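You operate a simulated robot arm through the tools that you are given. There is no shell and no other tool.

Carry out the task below with a simulated robot arm. There is one attempt and no reset: what you move stays moved.

Task
Move the battery that the FAULT window names into the white slot and get it charging.
Fine: switch the big charger off and lift its yellow bar first; set the battery before the slot, push it home, bar down again, then switch on. The other two stay in. Set down upright: what you pick out.

Only the result counts: the job must be done as asked and must still hold three seconds after the hand-in. Knocking over, shifting, dropping, spilling or breaking anything else fails it.

Robot
A 7-joint arm with a two-finger parallel gripper, fixed in place. Base frame: the origin is at the foot of the arm, x ahead of it, y to its left, z up; the work surface is at about z = 872. Readings come in mm, rad, newtons and seconds.
With the tool pointing down near the work surface it reaches from about 300 to 720 mm from the base axis. Its first joint turns from -2.897 to 2.897 rad. Payload 3.43 kg.
Tool frame: the origin (TCP) lies between the finger pads and is the grasp point; the fingertips stand 34 mm ahead of it; z points along the fingers, y is the line along which they close. The gripper opens to 128 mm. The fingers are 24 mm wide and 12 mm thick; the gripper's body (48 by 130 mm) begins 96 mm behind the TCP.
Orientation is that of the tool frame in the base frame, as a unit quaternion [x, y, z, w]. With the fingers straight down and closing along the base's y, the tool's x points along the base's -x, its y along +y and its z along -z.

Tools
- The arm moves only by the tool drive_tool. Its argument "steps" is a list of rows, each a list of 2 entries, a list of its own where there are three numbers: the shift along the base's x, y, z in mm, then the turn, a rotation vector about the base's x, y, z in rad. In form: [[[dx, dy, dz], [ax, ay, az]], ...]. A call has 1 to 20 rows; each row shifts and turns the commanded pose from where the row before left it. "jaw" is the closure in counts, from 0 (fully open) to 255 (shut), set as the call begins (left out, the last holds). Rows are played at 5 a second. More than 50 mm and 0.15 rad between two rows, or a gripper value outside its range, and nothing of the call is played. Where a pose cannot be reached the arm comes as near as it can. A force on the tool above 50 N (or 10 N above the force at the start of the call, whichever is more), or a blocked arm, ends the call early, and 0.2 s more pass. The fingers move at their own pace (about 108 mm/s each) and stop on an object; they squeeze with about 38 N. The grip force told is the motor's: it shows also when the fingers shut on nothing. Time passes only in rows, and 0.2 s behind the last, so rows that do not move let the fingers close. The reply holds the time, the measured pose of the TCP, the force on the tool along the base axes, the opening and the grip force, in the units named above and with some noise, with the torque about the TCP (base axes, N m) and any sound that the robot's microphone picked up.
- Cameras (640 x 400 px; columns grow to the right, rows downward): "scene" is fixed at [49.5, 498, 1465.6]; the picture's right is [-0.56, -0.83, 0.00], its down [-0.40, 0.27, -0.87] and it looks along [0.73, -0.49, -0.49] (base axes); focal length 319 px, centre (320, 200). "wrist" rides on the gripper at [76, -11, -160] in the tool frame; the picture's right is [0.15, 0.99, 0.00], its down [-0.88, 0.13, -0.46] and it looks along [-0.45, 0.07, 0.89] (tool axes); focal length 234 px, centre (320, 200).
- capture(camera): a new picture of that camera. It takes no simulated time.
- lift_body(by): slides the trunk up (or, below 0, down) by that many mm; the arm rides with it, the base frame stays. It gives what a move gives, with no picture.
- locate(camera, pixels): for up to 12 pixels [column, row] of the newest picture of that camera ("zoom" is the newest enlarged one), the place [x, y, z] in the base frame of the surface seen there, good to about 2 mm. It takes no simulated time.
- zoom(camera, box): a new picture of the part [left, top, right, bottom] of that camera's present view, enlarged. It takes no simulated time.
- job_done(): hands the job in; it is judged then, once.

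Leave the gripper open and the arm clear of the work at the hand-in unless told otherwise.

The tools are called after ">>>" as a command line: name --argument value ..., lists and objects as JSON in quotes. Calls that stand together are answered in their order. drive_tool: Moves the arm, as the interface text tells. Its arguments: {"type":"object","properties":{"steps":{"type":"array"},"jaw":{"type":"number"}},"required":["steps"]} The other tools are called the same way: lift_body (by) slides the trunk up or down; capture (camera) takes a picture; locate (camera, pixels) gives the place of the surface under pixels of a picture; zoom (camera, box) takes an enlarged picture of a part of a camera's view; job_done () hands the job in.

At the start:

```text
clock: 0.0
eef_pos: [496.9, 55.4, 1241.3]
tcp_rot: [0.001, 1.0, 0.0, 0.0]
force: [0.1, -0.1, -0.5]
moment: [0.01, -0.01, -0.03]
finger_gap: 127.9
grip_force: 0.0
trunk travel left (down, up): [-275.0, 49.0]
```

scene: 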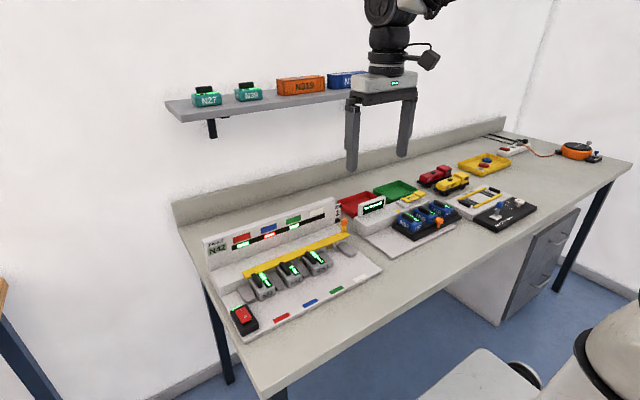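
wrist: 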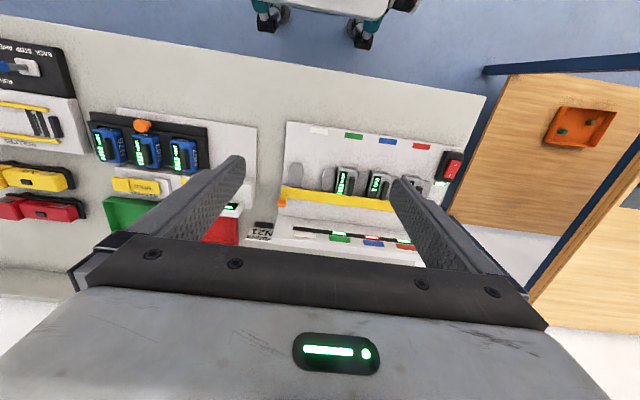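

I see a big charger at the left of the scene picture (pixels about 200-380, 200-340) with a yellow bar, three batteries and a red switch. Next I enlarge several parts of the views to read the labels.

>>> zoom --camera "scene" --box '[190, 190, 390, 345]'

>>> zoom --camera "scene" --box '[330, 160, 480, 260]'

>>> zoom --camera "wrist" --box '[240, 110, 480, 260]'

```text
2.58 times, centred on (290, 268) of scene
```

zoom: 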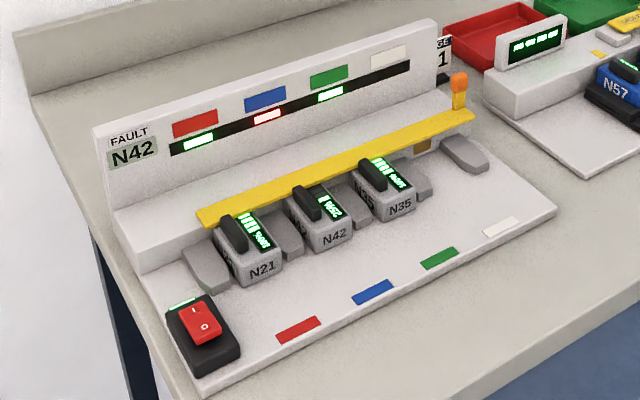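

```text
4.00 times, centred on (405, 210) of scene
```

zoom: 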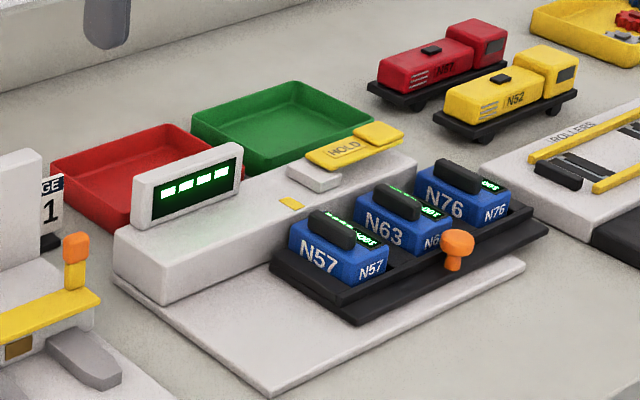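

```text
2.67 times, centred on (360, 185) of wrist
```

zoom: 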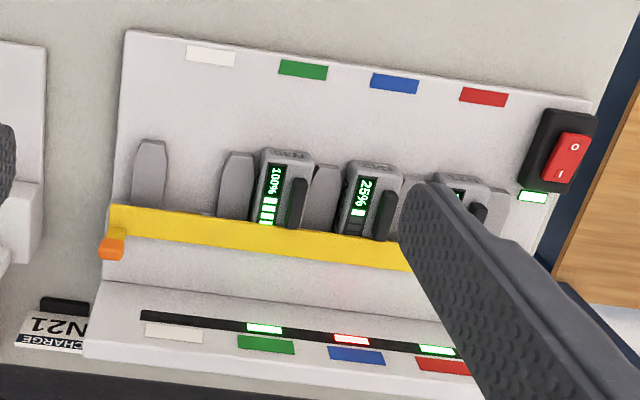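

The FAULT window reads N42; that battery is the middle one (blue slot, 25 %). The white slot is the empty one at the right. Next I measure the charger in the scene picture: bar, knob, switch, batteries, slots.

>>> zoom --camera "scene" --box '[220, 215, 380, 315]'

>>> locate --camera "scene" --pixels '[[242, 315], [246, 275], [346, 235], [343, 223], [264, 282], [291, 268], [316, 258], [346, 250], [207, 240], [335, 200], [240, 340], [380, 268]]'

```text
4.00 times, centred on (300, 265) of scene
```

zoom: 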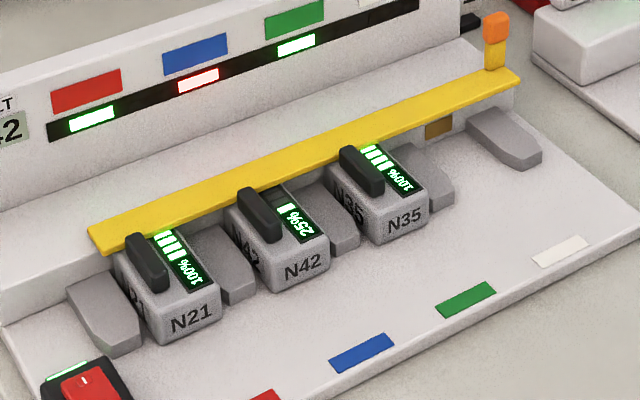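

```text
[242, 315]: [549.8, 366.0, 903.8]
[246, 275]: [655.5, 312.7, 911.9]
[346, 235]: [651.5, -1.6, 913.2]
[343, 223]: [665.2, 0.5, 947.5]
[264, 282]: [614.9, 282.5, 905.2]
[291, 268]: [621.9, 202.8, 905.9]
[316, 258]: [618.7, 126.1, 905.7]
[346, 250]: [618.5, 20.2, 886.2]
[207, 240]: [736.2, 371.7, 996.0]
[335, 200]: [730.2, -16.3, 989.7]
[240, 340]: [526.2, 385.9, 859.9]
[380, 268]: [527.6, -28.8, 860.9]
```

The charger runs along y (bar at x≈655, z≈912, knob end at y≈0). I want close views of the bar's ends, the switch and the batteries before touching anything.

>>> zoom --camera "scene" --box '[315, 210, 379, 250]'

>>> zoom --camera "scene" --box '[220, 260, 284, 300]'

>>> zoom --camera "scene" --box '[216, 295, 280, 335]'

>>> zoom --camera "scene" --box '[262, 240, 342, 290]'

```text
10.00 times, centred on (347, 230) of scene
```

zoom: 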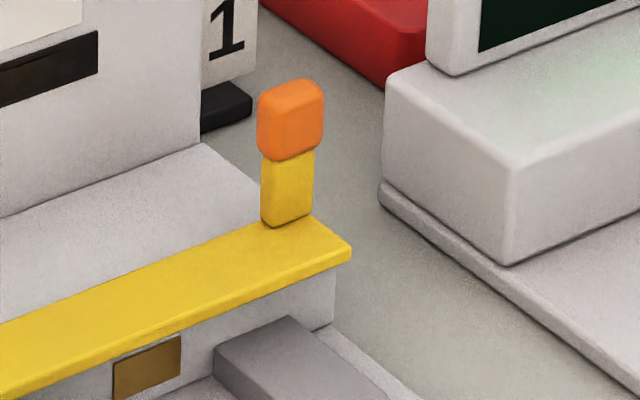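

```text
10.00 times, centred on (252, 280) of scene
```

zoom: 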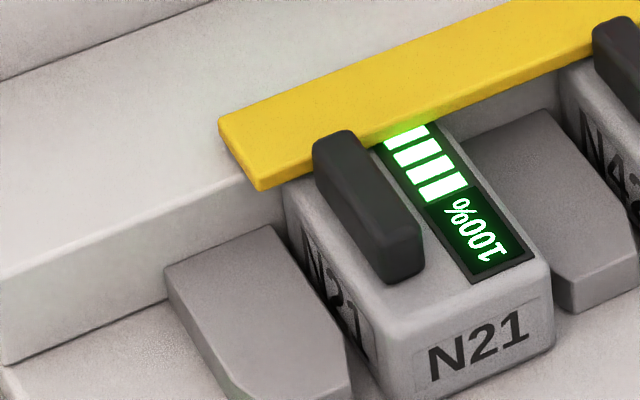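

```text
10.00 times, centred on (248, 315) of scene
```

zoom: 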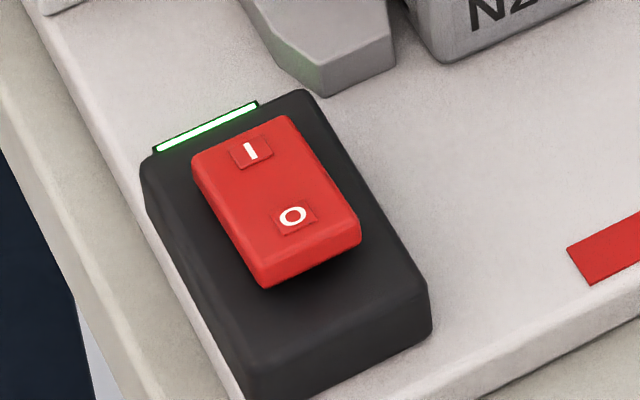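

```text
8.00 times, centred on (302, 265) of scene
```

zoom: 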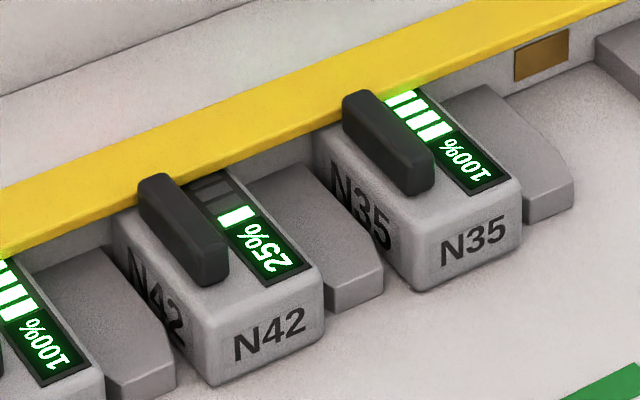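

Next I measure pixel points on the latest zoom (batteries N42/N35, bar edge, contact) in the base frame.

>>> locate --camera "zoom" --pixels '[[160, 185], [215, 275], [140, 190], [225, 280], [275, 265], [325, 285], [215, 335], [310, 315], [300, 140], [310, 195], [540, 60], [350, 285]]'

>>> zoom --camera "scene" --box '[216, 295, 280, 335]'

```text
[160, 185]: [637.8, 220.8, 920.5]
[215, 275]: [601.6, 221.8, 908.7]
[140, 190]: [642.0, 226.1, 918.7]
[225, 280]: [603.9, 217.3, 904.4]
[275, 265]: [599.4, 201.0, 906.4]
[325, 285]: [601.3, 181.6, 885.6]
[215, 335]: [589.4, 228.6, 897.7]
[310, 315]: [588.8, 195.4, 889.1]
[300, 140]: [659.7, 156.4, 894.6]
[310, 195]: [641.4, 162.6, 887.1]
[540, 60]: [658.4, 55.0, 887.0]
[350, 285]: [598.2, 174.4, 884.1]
```

```text
10.00 times, centred on (248, 315) of scene
```

zoom: 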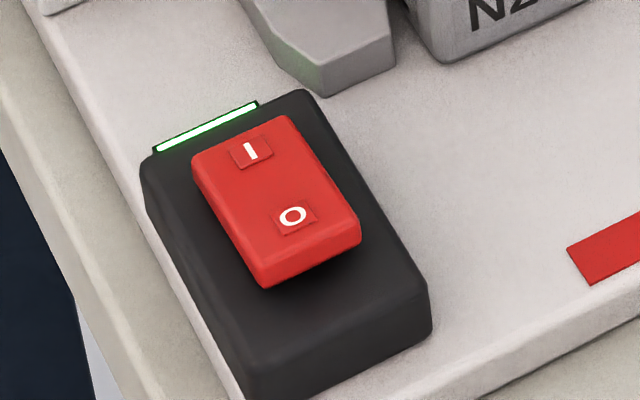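

The rocker's "O" end (nearer, -x side) stands up, so it is ON now. I measure the rocker and the frame.

>>> locate --camera "zoom" --pixels '[[250, 150], [293, 215], [200, 155], [290, 120], [265, 275], [355, 225], [310, 250], [240, 350], [420, 300], [150, 165], [300, 95], [500, 200]]'

>>> zoom --camera "scene" --box '[315, 210, 379, 250]'

```text
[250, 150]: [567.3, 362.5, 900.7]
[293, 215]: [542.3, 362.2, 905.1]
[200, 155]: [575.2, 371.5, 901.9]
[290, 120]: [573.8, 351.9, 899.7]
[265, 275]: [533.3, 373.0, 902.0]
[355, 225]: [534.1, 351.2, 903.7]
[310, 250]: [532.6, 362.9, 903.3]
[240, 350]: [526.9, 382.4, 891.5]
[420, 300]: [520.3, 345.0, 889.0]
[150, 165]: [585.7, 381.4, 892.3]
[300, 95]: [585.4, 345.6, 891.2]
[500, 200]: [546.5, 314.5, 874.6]
```

```text
10.00 times, centred on (347, 230) of scene
```

zoom: 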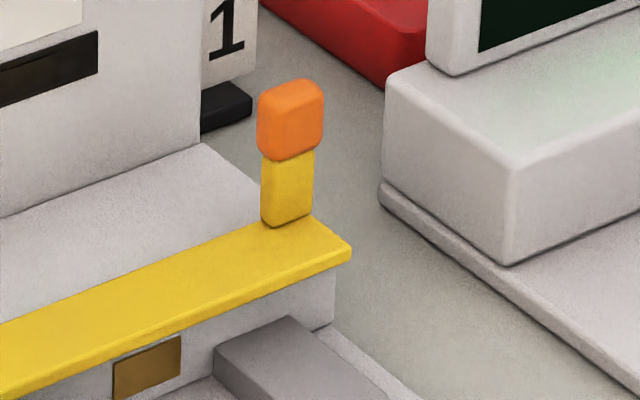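

Now the knob and the bar end.

>>> locate --camera "zoom" --pixels '[[290, 88], [275, 130], [310, 125], [268, 200], [305, 195], [265, 222], [348, 250], [300, 255], [230, 205], [270, 290], [325, 295], [420, 240]]'

>>> zoom --camera "scene" --box '[220, 260, 284, 300]'

```text
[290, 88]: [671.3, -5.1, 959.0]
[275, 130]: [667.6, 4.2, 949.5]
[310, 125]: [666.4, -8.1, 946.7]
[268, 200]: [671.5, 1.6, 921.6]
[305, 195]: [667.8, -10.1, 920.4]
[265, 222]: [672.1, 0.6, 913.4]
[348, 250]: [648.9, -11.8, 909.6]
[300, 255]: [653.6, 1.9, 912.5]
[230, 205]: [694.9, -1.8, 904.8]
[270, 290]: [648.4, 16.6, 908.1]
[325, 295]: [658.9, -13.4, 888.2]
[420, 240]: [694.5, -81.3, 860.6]
```

```text
10.00 times, centred on (252, 280) of scene
```

zoom: 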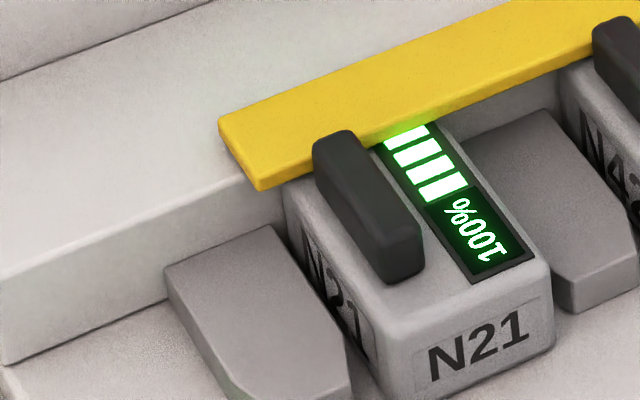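

>>> locate --camera "zoom" --pixels '[[225, 125], [265, 182], [245, 160], [210, 115], [255, 195], [170, 280], [300, 240], [420, 110], [330, 145], [400, 265], [440, 370], [545, 285]]'

>>> zoom --camera "scene" --box '[330, 225, 394, 265]'

```text
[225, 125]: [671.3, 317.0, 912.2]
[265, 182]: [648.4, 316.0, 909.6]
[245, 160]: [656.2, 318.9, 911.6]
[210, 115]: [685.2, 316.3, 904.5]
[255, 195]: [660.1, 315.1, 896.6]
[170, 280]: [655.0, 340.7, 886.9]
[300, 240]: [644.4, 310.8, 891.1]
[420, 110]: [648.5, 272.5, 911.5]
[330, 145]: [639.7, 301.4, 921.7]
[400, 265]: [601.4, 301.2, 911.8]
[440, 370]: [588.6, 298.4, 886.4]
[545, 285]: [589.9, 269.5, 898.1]
```

```text
10.00 times, centred on (362, 245) of scene
```

zoom: 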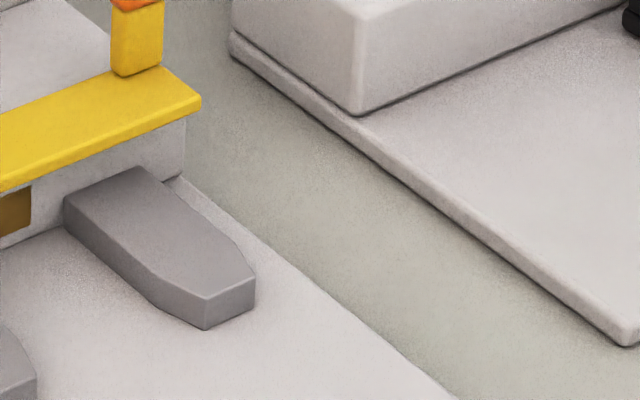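

I move the arm to about (560, 60, 1100) so that the wrist camera looks at the knob end of the bar and the white slot from above.

>>> drive_tool --steps '[[[16, 1, -35], [0, 0, 0]], [[16, 1, -35], [0, 0, 0]], [[16, 1, -35], [0, 0, 0]], [[15, 2, -35], [0, 0, 0]], [[0, 0, 0], [0, 0, 0]]]' --jaw 0

>>> capture --camera "wrist"

```text
clock: 1.2
eef_pos: [559.9, 59.9, 1101.5]
tcp_rot: [0.0, 1.0, 0.0, 0.0]
force: [-0.1, -0.2, 0.1]
moment: [0.01, 0.02, -0.04]
finger_gap: 128.2
grip_force: 0.0
trunk travel left (down, up): [-275.0, 49.0]
```

```text
taken
```

wrist: 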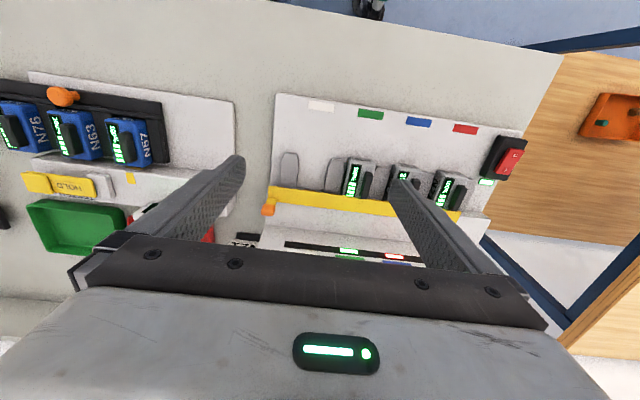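

I zoom on the charger between the fingers in the wrist view.

>>> zoom --camera "wrist" --box '[240, 85, 400, 260]'

>>> zoom --camera "wrist" --box '[250, 175, 314, 215]'

```text
2.29 times, centred on (320, 172) of wrist
```

zoom: 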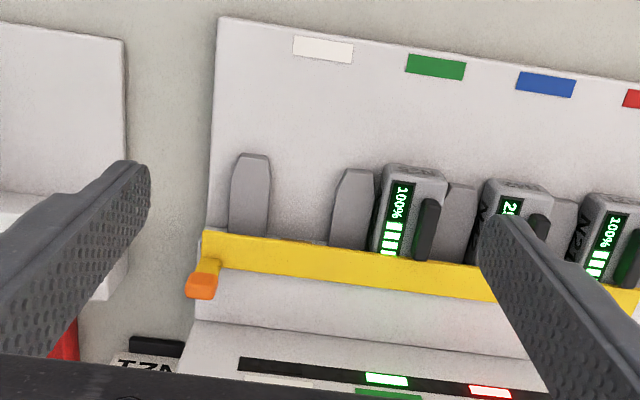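

```text
10.00 times, centred on (282, 195) of wrist
```

zoom: 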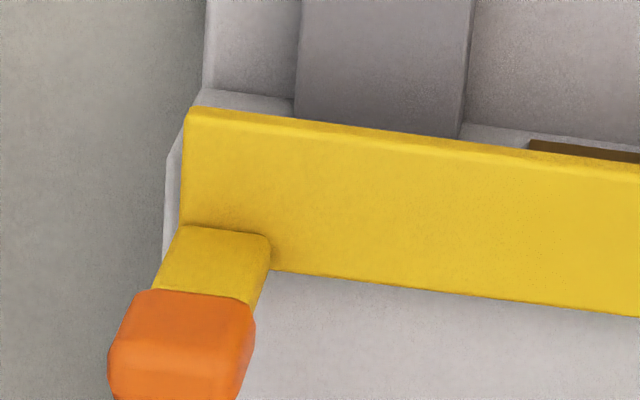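

>>> locate --camera "zoom" --pixels '[[195, 115], [190, 215], [275, 260], [450, 280], [450, 150], [185, 240], [265, 240], [225, 270], [150, 330], [240, 330], [180, 385], [600, 150]]'

>>> zoom --camera "wrist" --box '[270, 90, 400, 200]'

```text
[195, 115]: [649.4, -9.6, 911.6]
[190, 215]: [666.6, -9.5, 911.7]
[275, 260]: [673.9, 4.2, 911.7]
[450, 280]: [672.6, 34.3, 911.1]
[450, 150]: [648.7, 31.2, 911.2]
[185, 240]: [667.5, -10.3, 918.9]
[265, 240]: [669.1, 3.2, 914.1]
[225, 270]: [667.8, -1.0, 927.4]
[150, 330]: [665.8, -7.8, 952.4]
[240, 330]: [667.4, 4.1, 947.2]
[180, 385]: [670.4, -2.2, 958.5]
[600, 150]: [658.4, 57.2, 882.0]
```

```text
3.64 times, centred on (335, 145) of wrist
```

zoom: 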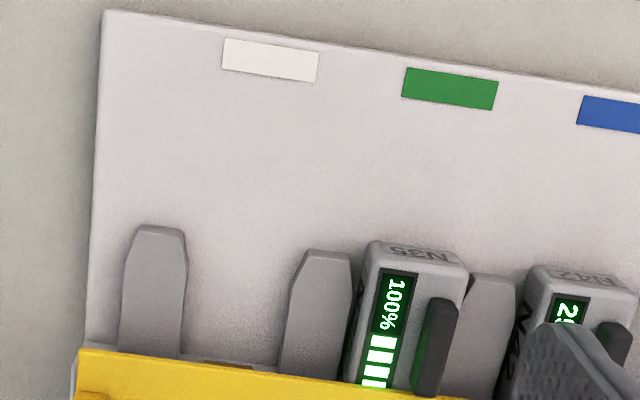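

I measure the guides, slot and the neighbouring batteries from this zoom.

>>> locate --camera "zoom" --pixels '[[150, 290], [184, 340], [125, 300], [178, 240], [285, 345], [300, 260], [352, 270], [240, 365], [440, 330], [395, 260], [370, 255], [220, 300]]'

>>> zoom --camera "wrist" --box '[330, 140, 420, 200]'

```text
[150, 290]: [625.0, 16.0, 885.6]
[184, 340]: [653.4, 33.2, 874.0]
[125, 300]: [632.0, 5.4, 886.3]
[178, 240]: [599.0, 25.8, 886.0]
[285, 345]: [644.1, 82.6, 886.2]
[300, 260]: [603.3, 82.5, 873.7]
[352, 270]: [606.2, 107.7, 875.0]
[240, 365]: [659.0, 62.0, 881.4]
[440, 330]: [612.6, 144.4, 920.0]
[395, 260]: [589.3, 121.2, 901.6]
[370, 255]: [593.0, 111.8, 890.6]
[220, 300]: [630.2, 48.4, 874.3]
```

```text
6.67 times, centred on (375, 170) of wrist
```

zoom: 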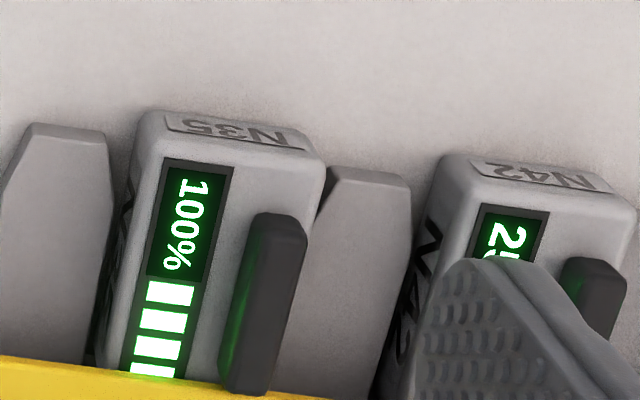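

Findings: white slot spans y≈31–82 (centre ≈57), N42 is centred at y≈205, rocker spans x 533–575, y 351–373 with the O end top at z≈905. Next I close the fingers and move above the O end (x 538, y 362) at a safe height.

>>> drive_tool --steps '[[[-3, 38, -12], [0, 0, 0]], [[-3, 38, -12], [0, 0, 0]], [[-3, 38, -12], [0, 0, 0]], [[-3, 38, -12], [0, 0, 0]], [[-3, 38, -12], [0, 0, 0]], [[-3, 38, -12], [0, 0, 0]], [[-2, 37, -12], [0, 0, 0]], [[-2, 37, -17], [0, 0, 0]], [[0, 0, 0], [0, 0, 0]]]' --jaw 255

>>> capture --camera "wrist"

>>> capture --camera "scene"

```text
clock: 3.2
eef_pos: [538.1, 363.1, 1001.1]
tcp_rot: [0.0, 1.0, -0.001, 0.0]
force: [0.2, -0.5, -0.3]
moment: [-0.02, -0.01, 0.02]
finger_gap: 0.2
grip_force: 33.5
trunk travel left (down, up): [-275.0, 49.0]
```

```text
taken
```

wrist: 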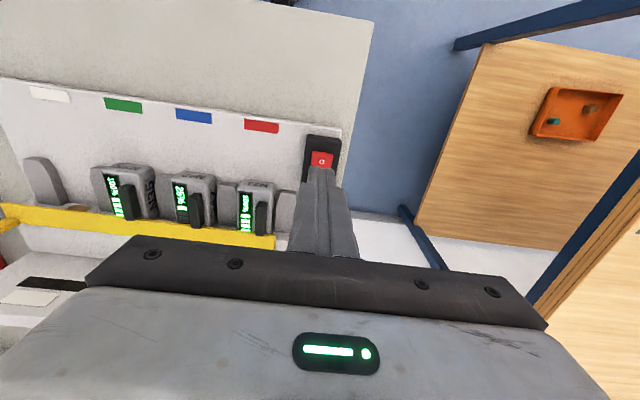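

```text
taken
```

scene: 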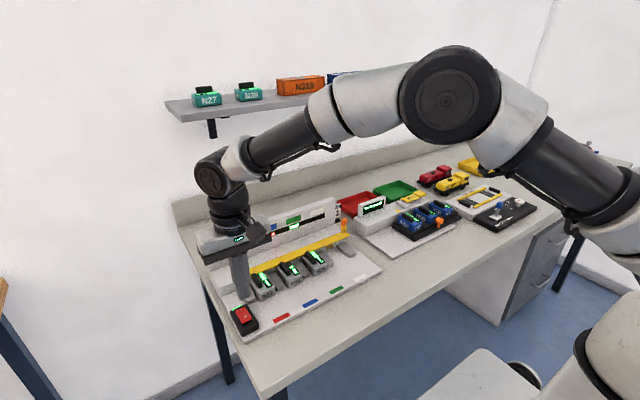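

The shut fingers hang above the rocker. I go down to about z 945 (tips near 911), just above the O end.

>>> drive_tool --steps '[[[0, -0.5, -20], [0, 0, 0]], [[0, -0.5, -20], [0, 0, 0]], [[0, 0, -14], [0, 0, 0]], [[0, 0, 0], [0, 0, 0]]]'

>>> zoom --camera "wrist" --box '[270, 110, 370, 210]'

>>> zoom --camera "scene" --box '[200, 240, 328, 340]'

```text
clock: 4.2
eef_pos: [536.6, 361.9, 944.8]
tcp_rot: [0.0, 1.0, 0.0, 0.0]
force: [-0.2, -0.4, 0.3]
moment: [0.02, 0.0, -0.01]
finger_gap: 0.2
grip_force: 32.9
trunk travel left (down, up): [-275.0, 49.0]
```

```text
4.00 times, centred on (320, 160) of wrist
```

zoom: 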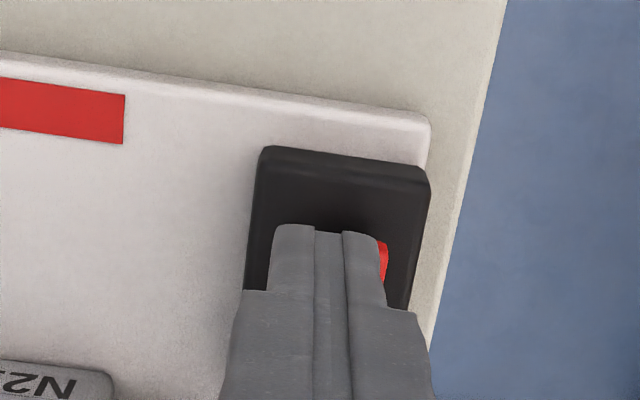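

```text
4.00 times, centred on (264, 290) of scene
```

zoom: 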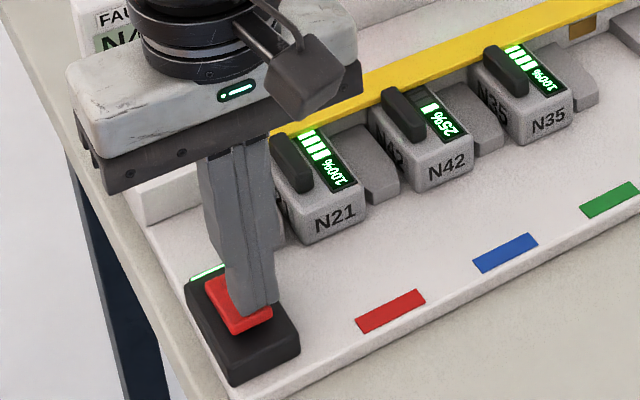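

The tips sit slightly to the -y side of the rocker; I correct by +2 mm and press down in small steps on the O end.

>>> drive_tool --steps '[[[0, 2, 0], [0, 0, 0]], [[0, 0, -3], [0, 0, 0]], [[0, 0, -2], [0, 0, 0]], [[0, 0, -2], [0, 0, 0]], [[0, 0, -2], [0, 0, 0]]]'

>>> zoom --camera "scene" --box '[200, 240, 328, 340]'

```text
clock: 5.4
eef_pos: [537.6, 363.6, 935.8]
tcp_rot: [0.0, 1.0, -0.001, 0.001]
force: [-1.0, 0.6, 0.5]
moment: [0.01, -0.01, 0.0]
finger_gap: 0.0
grip_force: 33.0
trunk travel left (down, up): [-275.0, 49.0]
```

```text
4.00 times, centred on (264, 290) of scene
```

zoom: 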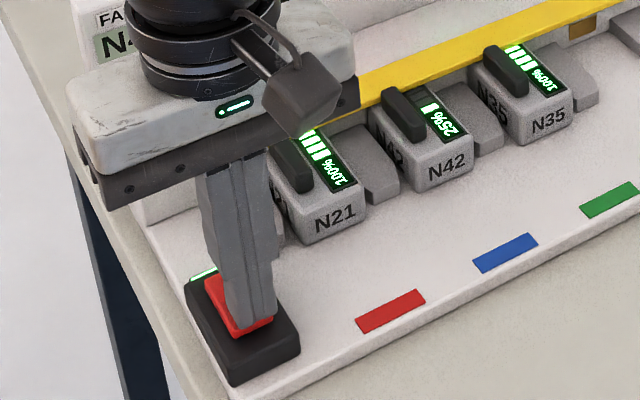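

Tips are near z 902 and there is barely any force yet; the light is still green. I press further in 2 mm steps.

>>> drive_tool --steps '[[[0, 0, -2], [0, 0, 0]], [[0, 0, -2], [0, 0, 0]], [[0, 0, -1], [0, 0, 0]], [[0, 0, 0], [0, 0, 0]]]'

>>> zoom --camera "scene" --box '[200, 240, 328, 340]'

```text
clock: 6.4
eef_pos: [537.6, 363.2, 935.7]
tcp_rot: [0.0, 1.0, 0.002, 0.003]
force: [-5.0, 1.5, 22.1]
moment: [0.04, -0.11, -0.05]
finger_gap: 0.0
grip_force: 33.2
trunk travel left (down, up): [-275.0, 49.0]
```

```text
4.00 times, centred on (264, 290) of scene
```

zoom: 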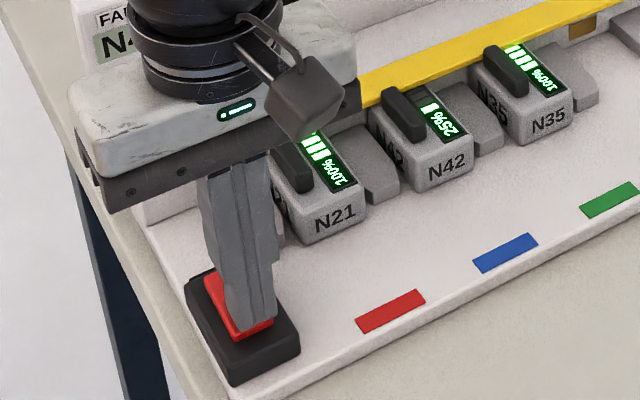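

The force reached 22 N and the green lamp by the rocker seems out. I lift off and check.

>>> drive_tool --steps '[[[0, 0, 10], [0, 0, 0]], [[0, 0, 30], [0, 0, 0]], [[0, 0, 40], [0, 0, 0]], [[0, -40, 20], [0, 0, 0]], [[0, -40, 20], [0, 0, 0]], [[0, -40, 20], [0, 0, 0]], [[0, 0, 0], [0, 0, 0]]]'

>>> zoom --camera "scene" --box '[190, 190, 390, 345]'

>>> zoom --camera "scene" --box '[216, 295, 280, 335]'

```text
clock: 8.0
eef_pos: [538.1, 242.3, 1073.3]
tcp_rot: [0.001, 1.0, 0.0, 0.0]
force: [0.1, -0.3, 0.7]
moment: [0.05, -0.02, 0.03]
finger_gap: 0.0
grip_force: 32.6
trunk travel left (down, up): [-275.0, 49.0]
```

```text
2.58 times, centred on (290, 268) of scene
```

zoom: 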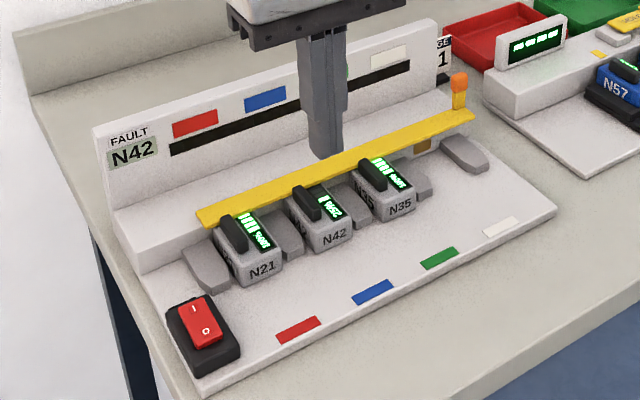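

```text
10.00 times, centred on (248, 315) of scene
```

zoom: 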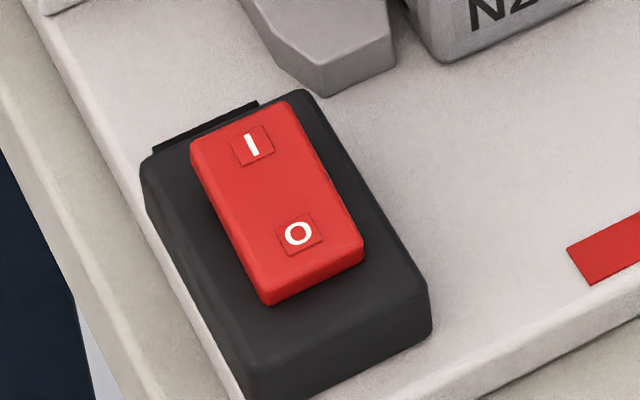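

The switch is off: lamp dark, O end down, panel lamps out. Next I study how the yellow bar is hinged, looking with the wrist camera.

>>> capture --camera "wrist"

>>> zoom --camera "scene" --box '[228, 255, 268, 285]'

```text
taken
```

wrist: 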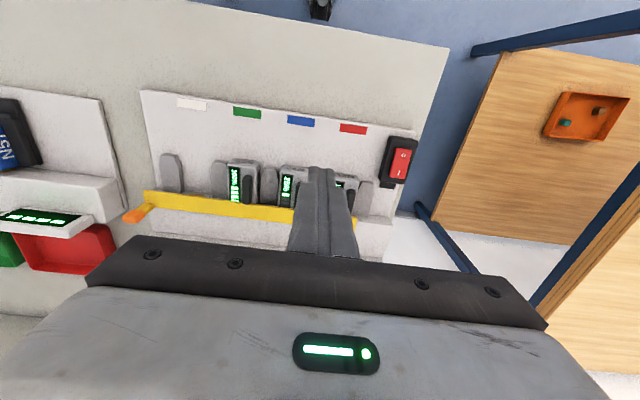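

```text
13.33 times, centred on (248, 270) of scene
```

zoom: 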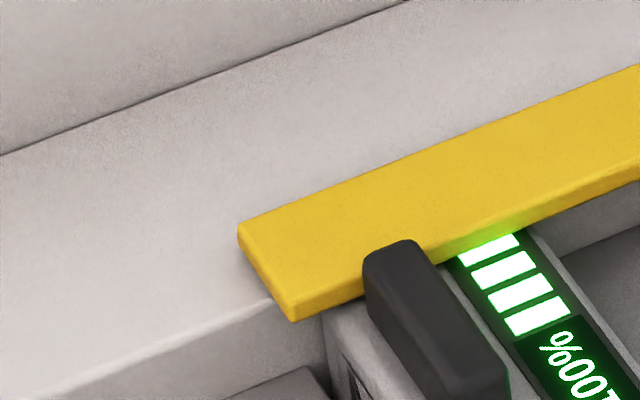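

No hinge pins show. I move to look straight at the knob from above, fingers open.

>>> drive_tool --steps '[[[17, -41, 10], [0, 0, 0]], [[17, -41, 10], [0, 0, 0]], [[17, -41, 0], [0, 0, 0]], [[17, -41, 0], [0, 0, 0]], [[17, -41, 0], [0, 0, 0]], [[17, -40, 0], [0, 0, 0]], [[0, 0, 0], [0, 0, 0]]]' --jaw 0

>>> capture --camera "wrist"

```text
clock: 9.6
eef_pos: [642.5, -2.3, 1091.9]
tcp_rot: [-0.001, 1.0, 0.0, -0.001]
force: [-0.7, -0.3, -0.6]
moment: [0.0, 0.02, 0.0]
finger_gap: 128.0
grip_force: 0.1
trunk travel left (down, up): [-275.0, 49.0]
```

```text
taken
```

wrist: 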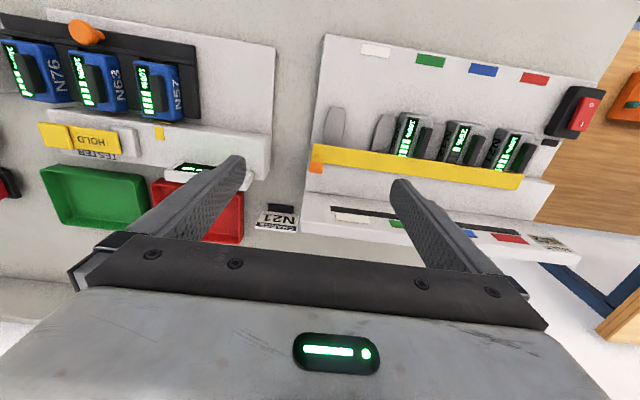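

>>> zoom --camera "wrist" --box '[292, 136, 340, 184]'

```text
8.33 times, centred on (316, 160) of wrist
```

zoom: 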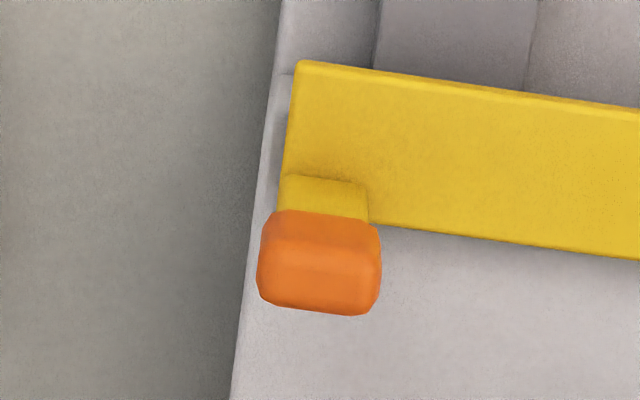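

I measure the cap's corners here.

>>> locate --camera "zoom" --pixels '[[285, 255], [365, 265], [275, 295], [360, 305], [320, 225], [320, 275], [270, 250], [378, 265], [290, 195], [360, 205], [345, 90], [600, 240]]'

```text
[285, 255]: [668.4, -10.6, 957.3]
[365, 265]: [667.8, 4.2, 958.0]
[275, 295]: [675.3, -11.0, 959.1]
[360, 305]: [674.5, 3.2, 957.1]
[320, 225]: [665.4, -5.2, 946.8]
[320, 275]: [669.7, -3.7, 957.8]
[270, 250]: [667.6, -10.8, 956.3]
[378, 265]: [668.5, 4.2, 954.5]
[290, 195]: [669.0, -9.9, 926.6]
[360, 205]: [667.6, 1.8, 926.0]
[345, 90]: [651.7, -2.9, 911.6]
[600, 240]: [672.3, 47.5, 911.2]
```

Cap: x 665–677, y −12…5, z 935–959. I go over it with a 60 mm opening, then down to z 956 so that the pads enclose the cap.

>>> drive_tool --steps '[[[14, -0.6, -30], [0, 0, 0]], [[14.5, -0.6, -30], [0, 0, 0]], [[0, 0, -32], [0, 0, 0]], [[0, 0, 0], [0, 0, 0]]]' --jaw 140

>>> zoom --camera "wrist" --box '[240, 110, 400, 210]'

>>> zoom --camera "scene" --box '[290, 170, 418, 250]'

```text
clock: 10.6
eef_pos: [668.2, -4.0, 998.0]
tcp_rot: [0.0, 1.0, 0.0, 0.0]
force: [-0.6, -0.1, -0.7]
moment: [0.01, -0.04, -0.03]
finger_gap: 57.8
grip_force: 0.0
trunk travel left (down, up): [-275.0, 49.0]
```

```text
4.00 times, centred on (320, 160) of wrist
```

zoom: 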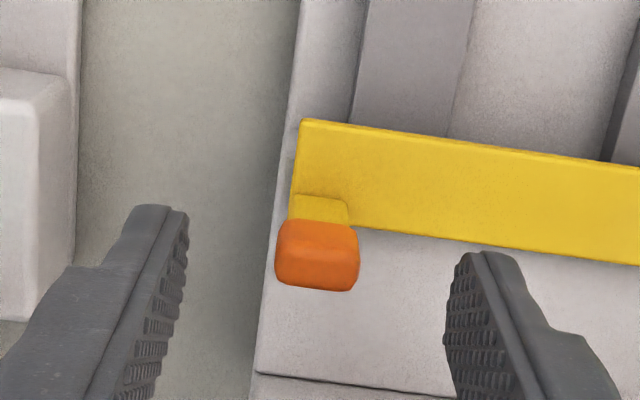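

```text
5.00 times, centred on (354, 210) of scene
```

zoom: 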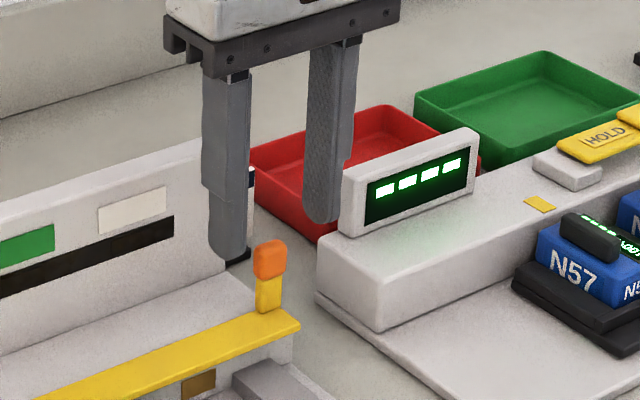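

Position is x 668; I shift +2.5 in x and go down to z≈956, then close.

>>> drive_tool --steps '[[[2.5, 0.5, -20], [0, 0, 0]], [[0, 0, -22], [0, 0, 0]], [[0, 0, 0], [0, 0, 0]]]'

>>> zoom --camera "wrist" --box '[240, 110, 400, 210]'

>>> zoom --camera "scene" --box '[290, 170, 418, 250]'

```text
clock: 11.4
eef_pos: [668.8, -1.7, 958.0]
tcp_rot: [0.0, 1.0, 0.0, 0.001]
force: [-0.4, 0.0, -0.1]
moment: [-0.01, 0.01, -0.02]
finger_gap: 57.5
grip_force: 0.1
trunk travel left (down, up): [-275.0, 49.0]
```

```text
4.00 times, centred on (320, 160) of wrist
```

zoom: 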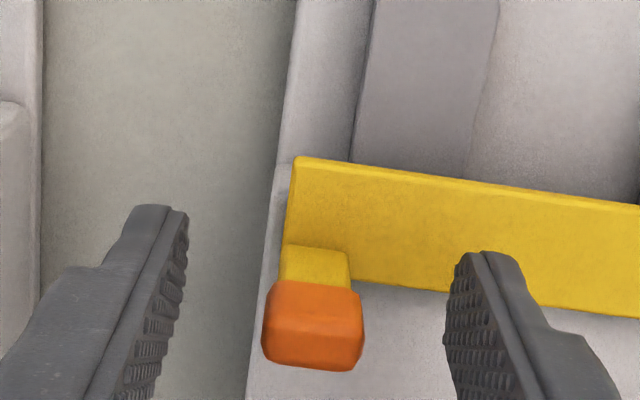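

```text
5.00 times, centred on (354, 210) of scene
```

zoom: 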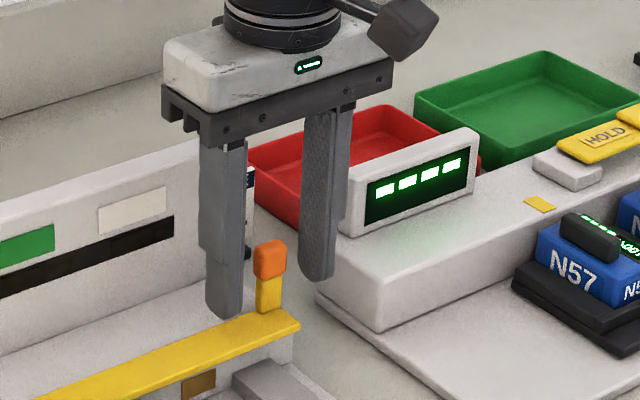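

The cap lies between the pads. I close on it with the arm still.

>>> drive_tool --steps '[[[0.5, -1, 0], [0, 0, 0]], [[0, 0, 0], [0, 0, 0]], [[0, 0, 0], [0, 0, 0]]]' --jaw 255

>>> zoom --camera "scene" --box '[290, 170, 418, 250]'

```text
clock: 12.2
eef_pos: [669.7, -3.8, 956.9]
tcp_rot: [0.001, 1.0, 0.0, 0.0]
force: [-1.4, -2.8, 0.9]
moment: [0.06, 0.11, 0.01]
finger_gap: 19.9
grip_force: 45.1
trunk travel left (down, up): [-275.0, 49.0]
```

```text
5.00 times, centred on (354, 210) of scene
```

zoom: 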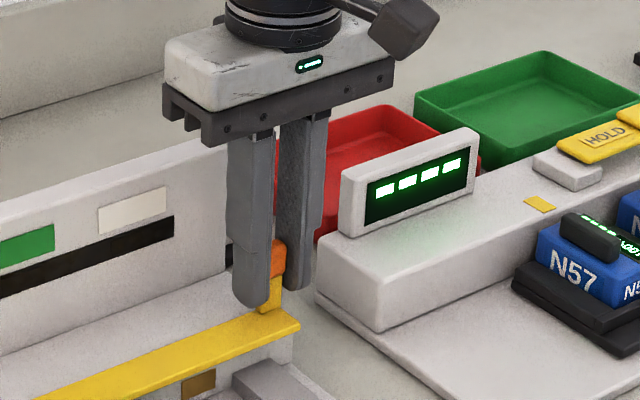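

The knob is held (gap 19.9 mm). I lift by 4 mm in small steps to feel how the bar moves.

>>> drive_tool --steps '[[[0, 0, 2], [0, 0, 0]], [[0, 0, 2], [0, 0, 0]], [[0, 0, 0], [0, 0, 0]]]'

>>> zoom --camera "scene" --box '[220, 190, 380, 290]'

```text
clock: 13.0
eef_pos: [670.3, -4.6, 958.2]
tcp_rot: [0.0, 1.0, 0.0, -0.003]
force: [-1.1, -4.8, -24.1]
moment: [0.01, 0.14, -0.02]
finger_gap: 19.4
grip_force: 45.1
trunk travel left (down, up): [-275.0, 49.0]
```

```text
4.00 times, centred on (300, 240) of scene
```

zoom: 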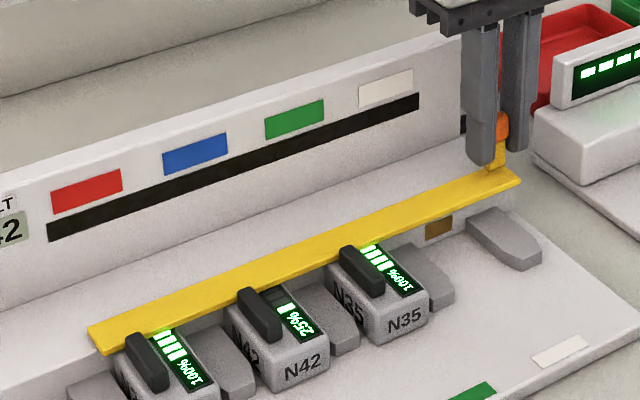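

Pulling up meets 24 N with almost no motion, so it likely does not lift straight up. I undo that and test by pushing the knob backward (+x) slightly, in case the bar hinges along its rear edge.

>>> drive_tool --steps '[[[0, 0, -2], [0, 0, 0]], [[0, 0, -2], [0, 0, 0]], [[0, 0, 0], [0, 0, 0]], [[2, 0, 0], [0, 0, 0]], [[2, 0, 0], [0, 0, 0]], [[0, 0, 0], [0, 0, 0]]]'

>>> zoom --camera "scene" --box '[220, 190, 380, 290]'

```text
clock: 14.4
eef_pos: [671.7, -3.2, 959.1]
tcp_rot: [0.0, 1.0, 0.0, -0.003]
force: [-22.9, -7.4, -7.6]
moment: [-0.01, 1.06, 0.01]
finger_gap: 19.8
grip_force: 45.3
trunk travel left (down, up): [-275.0, 49.0]
```

```text
4.00 times, centred on (300, 240) of scene
```

zoom: 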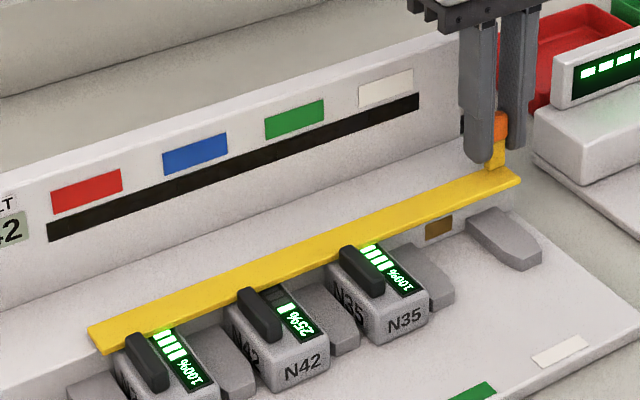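

Push gave −22.9 N in x and a moment of 1.06 N m — that is a reaction acting at z≈911, x≈674 with no torque about that line. This fits a hinge along the bar's rear edge (axis along y). I now turn the tool about that axis (0.2 rad about +y, moving on the arc) and watch.

>>> drive_tool --steps '[[[-1.5, 0, 0], [0, 0.05, 0]], [[2.3, 0, 0], [0, 0.05, 0]], [[2.4, 0, -0.1], [0, 0.05, 0]], [[2.3, 0, -0.2], [0, 0.05, 0]], [[0, 0, 0], [0, 0, 0]]]'

>>> zoom --camera "scene" --box '[220, 190, 380, 290]'

```text
clock: 15.6
eef_pos: [682.0, -3.9, 956.6]
tcp_rot: [0.0, 0.995, 0.0, -0.098]
force: [9.7, -7.5, -11.6]
moment: [-0.04, -0.6, 0.06]
finger_gap: 20.0
grip_force: 44.5
trunk travel left (down, up): [-275.0, 49.0]
```

```text
4.00 times, centred on (300, 240) of scene
```

zoom: 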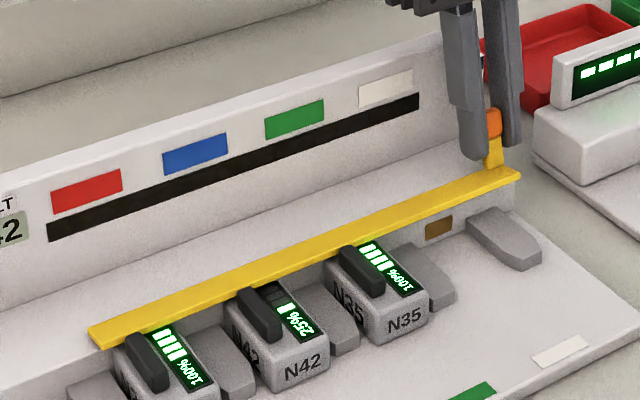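

The bar is turning: knob leans back and the bar tilts. Let me look closely at the bar end to get its present angle.

>>> zoom --camera "scene" --box '[310, 205, 374, 245]'

>>> zoom --camera "wrist" --box '[240, 110, 400, 210]'

```text
10.00 times, centred on (342, 225) of scene
```

zoom: 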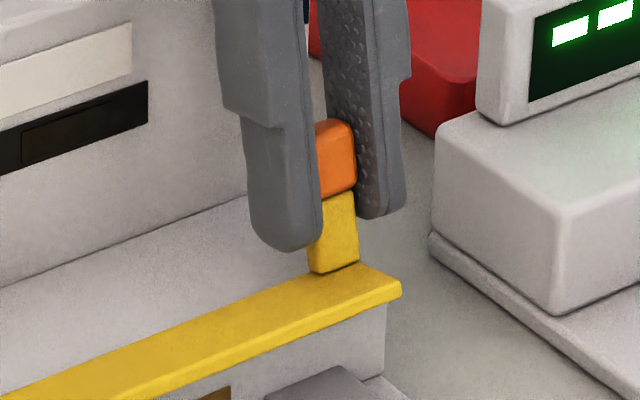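

```text
4.00 times, centred on (320, 160) of wrist
```

zoom: 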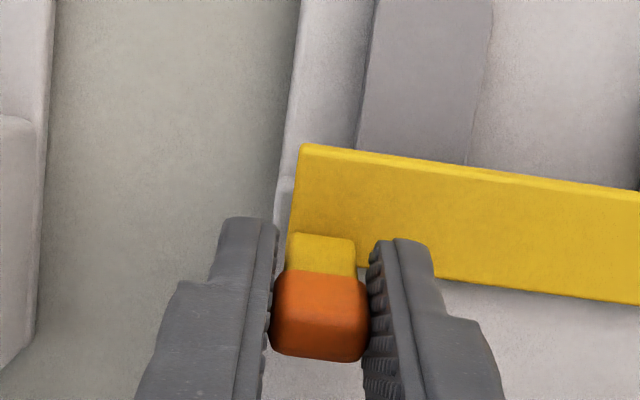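

>>> locate --camera "scene" --pixels '[[300, 200], [250, 230], [290, 225], [230, 255]]'

>>> locate --camera "zoom" --pixels '[[310, 155], [300, 225], [500, 185], [500, 265], [325, 245], [320, 285], [320, 335], [290, 335], [600, 200], [600, 285]]'

```text
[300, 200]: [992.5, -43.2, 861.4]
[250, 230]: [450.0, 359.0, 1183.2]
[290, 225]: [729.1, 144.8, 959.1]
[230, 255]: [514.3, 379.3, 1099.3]
```

```text
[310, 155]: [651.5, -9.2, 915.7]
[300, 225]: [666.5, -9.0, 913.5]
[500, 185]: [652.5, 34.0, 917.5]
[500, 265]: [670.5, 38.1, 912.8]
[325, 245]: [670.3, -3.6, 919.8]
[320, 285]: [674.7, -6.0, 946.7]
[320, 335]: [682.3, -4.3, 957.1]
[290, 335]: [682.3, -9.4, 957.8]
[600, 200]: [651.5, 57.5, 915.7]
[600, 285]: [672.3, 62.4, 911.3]
```

The bar's front edge has risen (z≈917 versus 912 at the rear): the hinge is along its rear edge. I continue the arc by another 0.2 rad, going a bit lower to relieve the forces.

>>> drive_tool --steps '[[[2.8, 0, -1.2], [0, 0.05, 0]], [[2.8, 0, -1.2], [0, 0.05, 0]], [[2.7, 0, -1.2], [0, 0.05, 0]], [[2.6, 0, -1.3], [0, 0.05, 0]], [[0, 0, 0], [0, 0, 0]]]'

>>> zoom --camera "scene" --box '[270, 180, 390, 260]'

```text
clock: 16.8
eef_pos: [629.6, 2.6, 965.4]
tcp_rot: [0.001, 0.981, 0.0, -0.194]
force: [-0.3, -0.6, 0.9]
moment: [0.0, 0.01, -0.04]
finger_gap: 0.1
grip_force: 33.0
out of reach, approached as far as the arm can: row 1, 2, 3, 4
trunk travel left (down, up): [-275.0, 49.0]
```

```text
5.00 times, centred on (330, 220) of scene
```

zoom: 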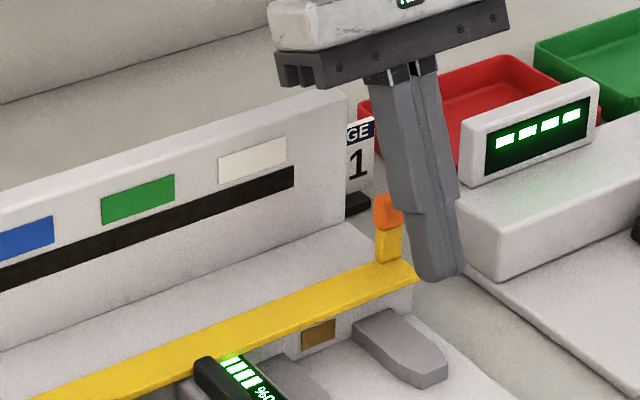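

The tilt made the pose out of reach, the tool slipped off the knob and pulled back to x 630; the bar dropped back. Nothing else looks touched. I check with fresh pictures before moving again.

>>> capture --camera "scene"

>>> capture --camera "wrist"

```text
taken
```

scene: 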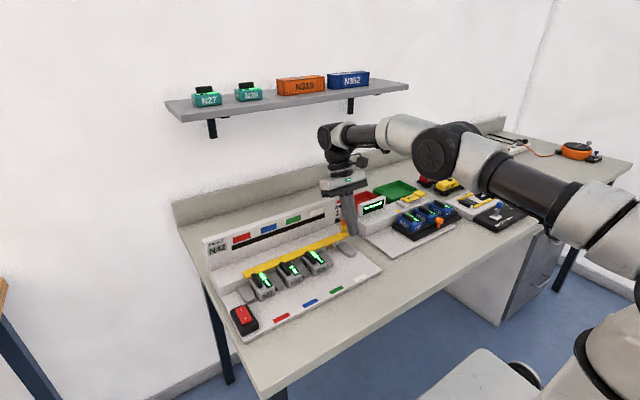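

```text
taken
```

wrist: 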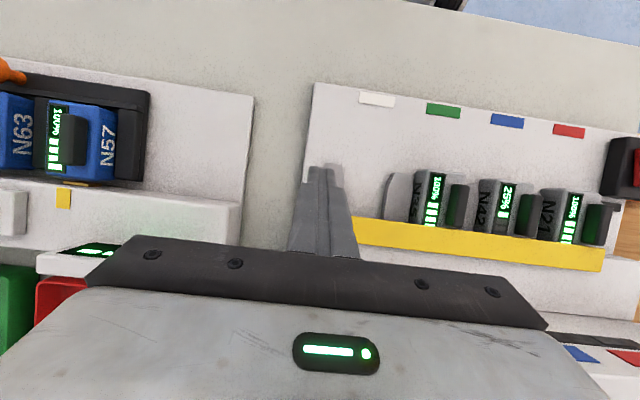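

The bar is flat again, and all else stands. I play one null row to see where the commanded pose is.

>>> drive_tool --steps '[[[0, 0, 0], [0, 0, 0]]]'

```text
clock: 17.2
eef_pos: [628.8, 1.0, 964.0]
tcp_rot: [0.0, 0.981, -0.001, -0.193]
force: [0.0, 0.4, 0.4]
moment: [0.03, 0.0, 0.01]
finger_gap: 0.0
grip_force: 32.9
trunk travel left (down, up): [-275.0, 49.0]
```

The commanded pose is reset to where the arm stands. I raise the hand and tilt it the other way (fingers pointing forward-down, −0.7 rad about y), so that pushing the knob back stays in reach.

>>> drive_tool --steps '[[[-2, -0.5, 15], [0, -0.05, 0]], [[-2, -0.5, 15], [0, -0.1, 0]], [[-2, -0.5, 15], [0, -0.12, 0]], [[-2, -0.5, 15], [0, -0.12, 0]], [[-2, -0.5, 10], [0, -0.12, 0]], [[-2, -0.5, 5], [0, -0.12, 0]], [[-2, -0.5, 5], [0, -0.12, 0]], [[-2, -0.5, 0], [0, -0.12, 0]], [[-2, -0.5, 0], [0, -0.12, 0]], [[-2, 0, 0], [0, -0.1, 0]], [[0, 0, 0], [0, 0, 0]]]' --jaw 255

>>> capture --camera "wrist"

>>> capture --camera "scene"

```text
clock: 19.6
eef_pos: [608.1, -3.3, 1045.2]
tcp_rot: [0.0, 0.941, 0.0, 0.339]
force: [0.6, 0.6, -0.6]
moment: [0.02, 0.01, -0.01]
finger_gap: 0.0
grip_force: 32.6
trunk travel left (down, up): [-275.0, 49.0]
```

```text
taken
```

wrist: 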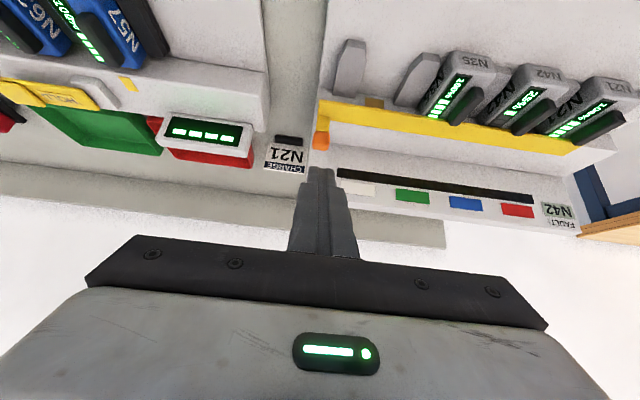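

```text
taken
```

scene: 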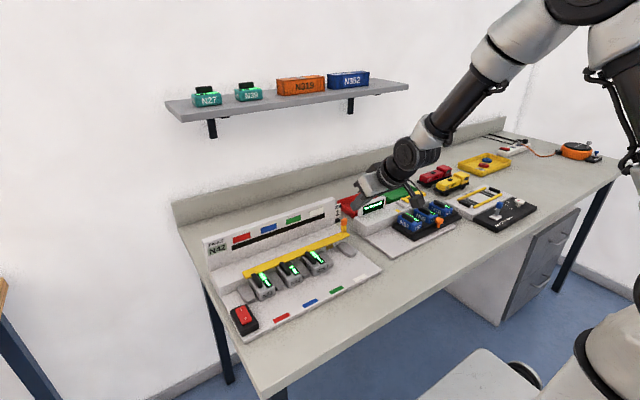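

Tilt is −0.69 rad. Before pushing, I measure the space behind the bar: console top, panel face, card stand, knob.

>>> locate --camera "wrist" --pixels '[[321, 138], [340, 140], [345, 160], [360, 172], [360, 187], [345, 195], [290, 140], [288, 165], [420, 160], [430, 178], [400, 210], [318, 128]]'

>>> zoom --camera "wrist" --box '[260, 80, 420, 220]'

```text
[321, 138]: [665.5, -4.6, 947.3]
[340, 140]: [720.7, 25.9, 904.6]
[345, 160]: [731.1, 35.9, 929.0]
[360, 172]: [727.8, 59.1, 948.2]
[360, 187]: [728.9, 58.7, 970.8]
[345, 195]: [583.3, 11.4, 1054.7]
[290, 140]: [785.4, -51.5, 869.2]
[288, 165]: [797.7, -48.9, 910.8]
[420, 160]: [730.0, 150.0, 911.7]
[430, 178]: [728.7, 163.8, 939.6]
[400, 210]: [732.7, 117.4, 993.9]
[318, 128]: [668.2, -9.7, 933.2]
```

```text
2.86 times, centred on (340, 150) of wrist
```

zoom: 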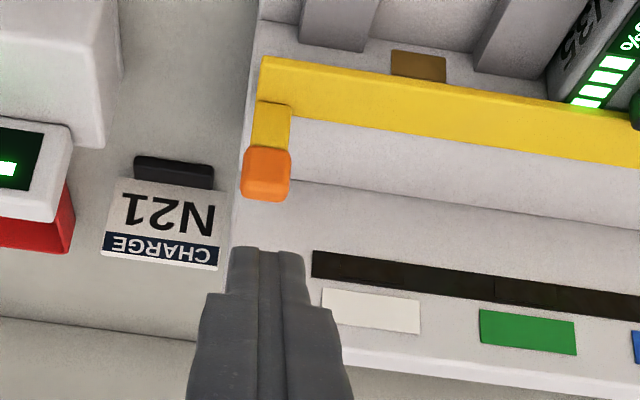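

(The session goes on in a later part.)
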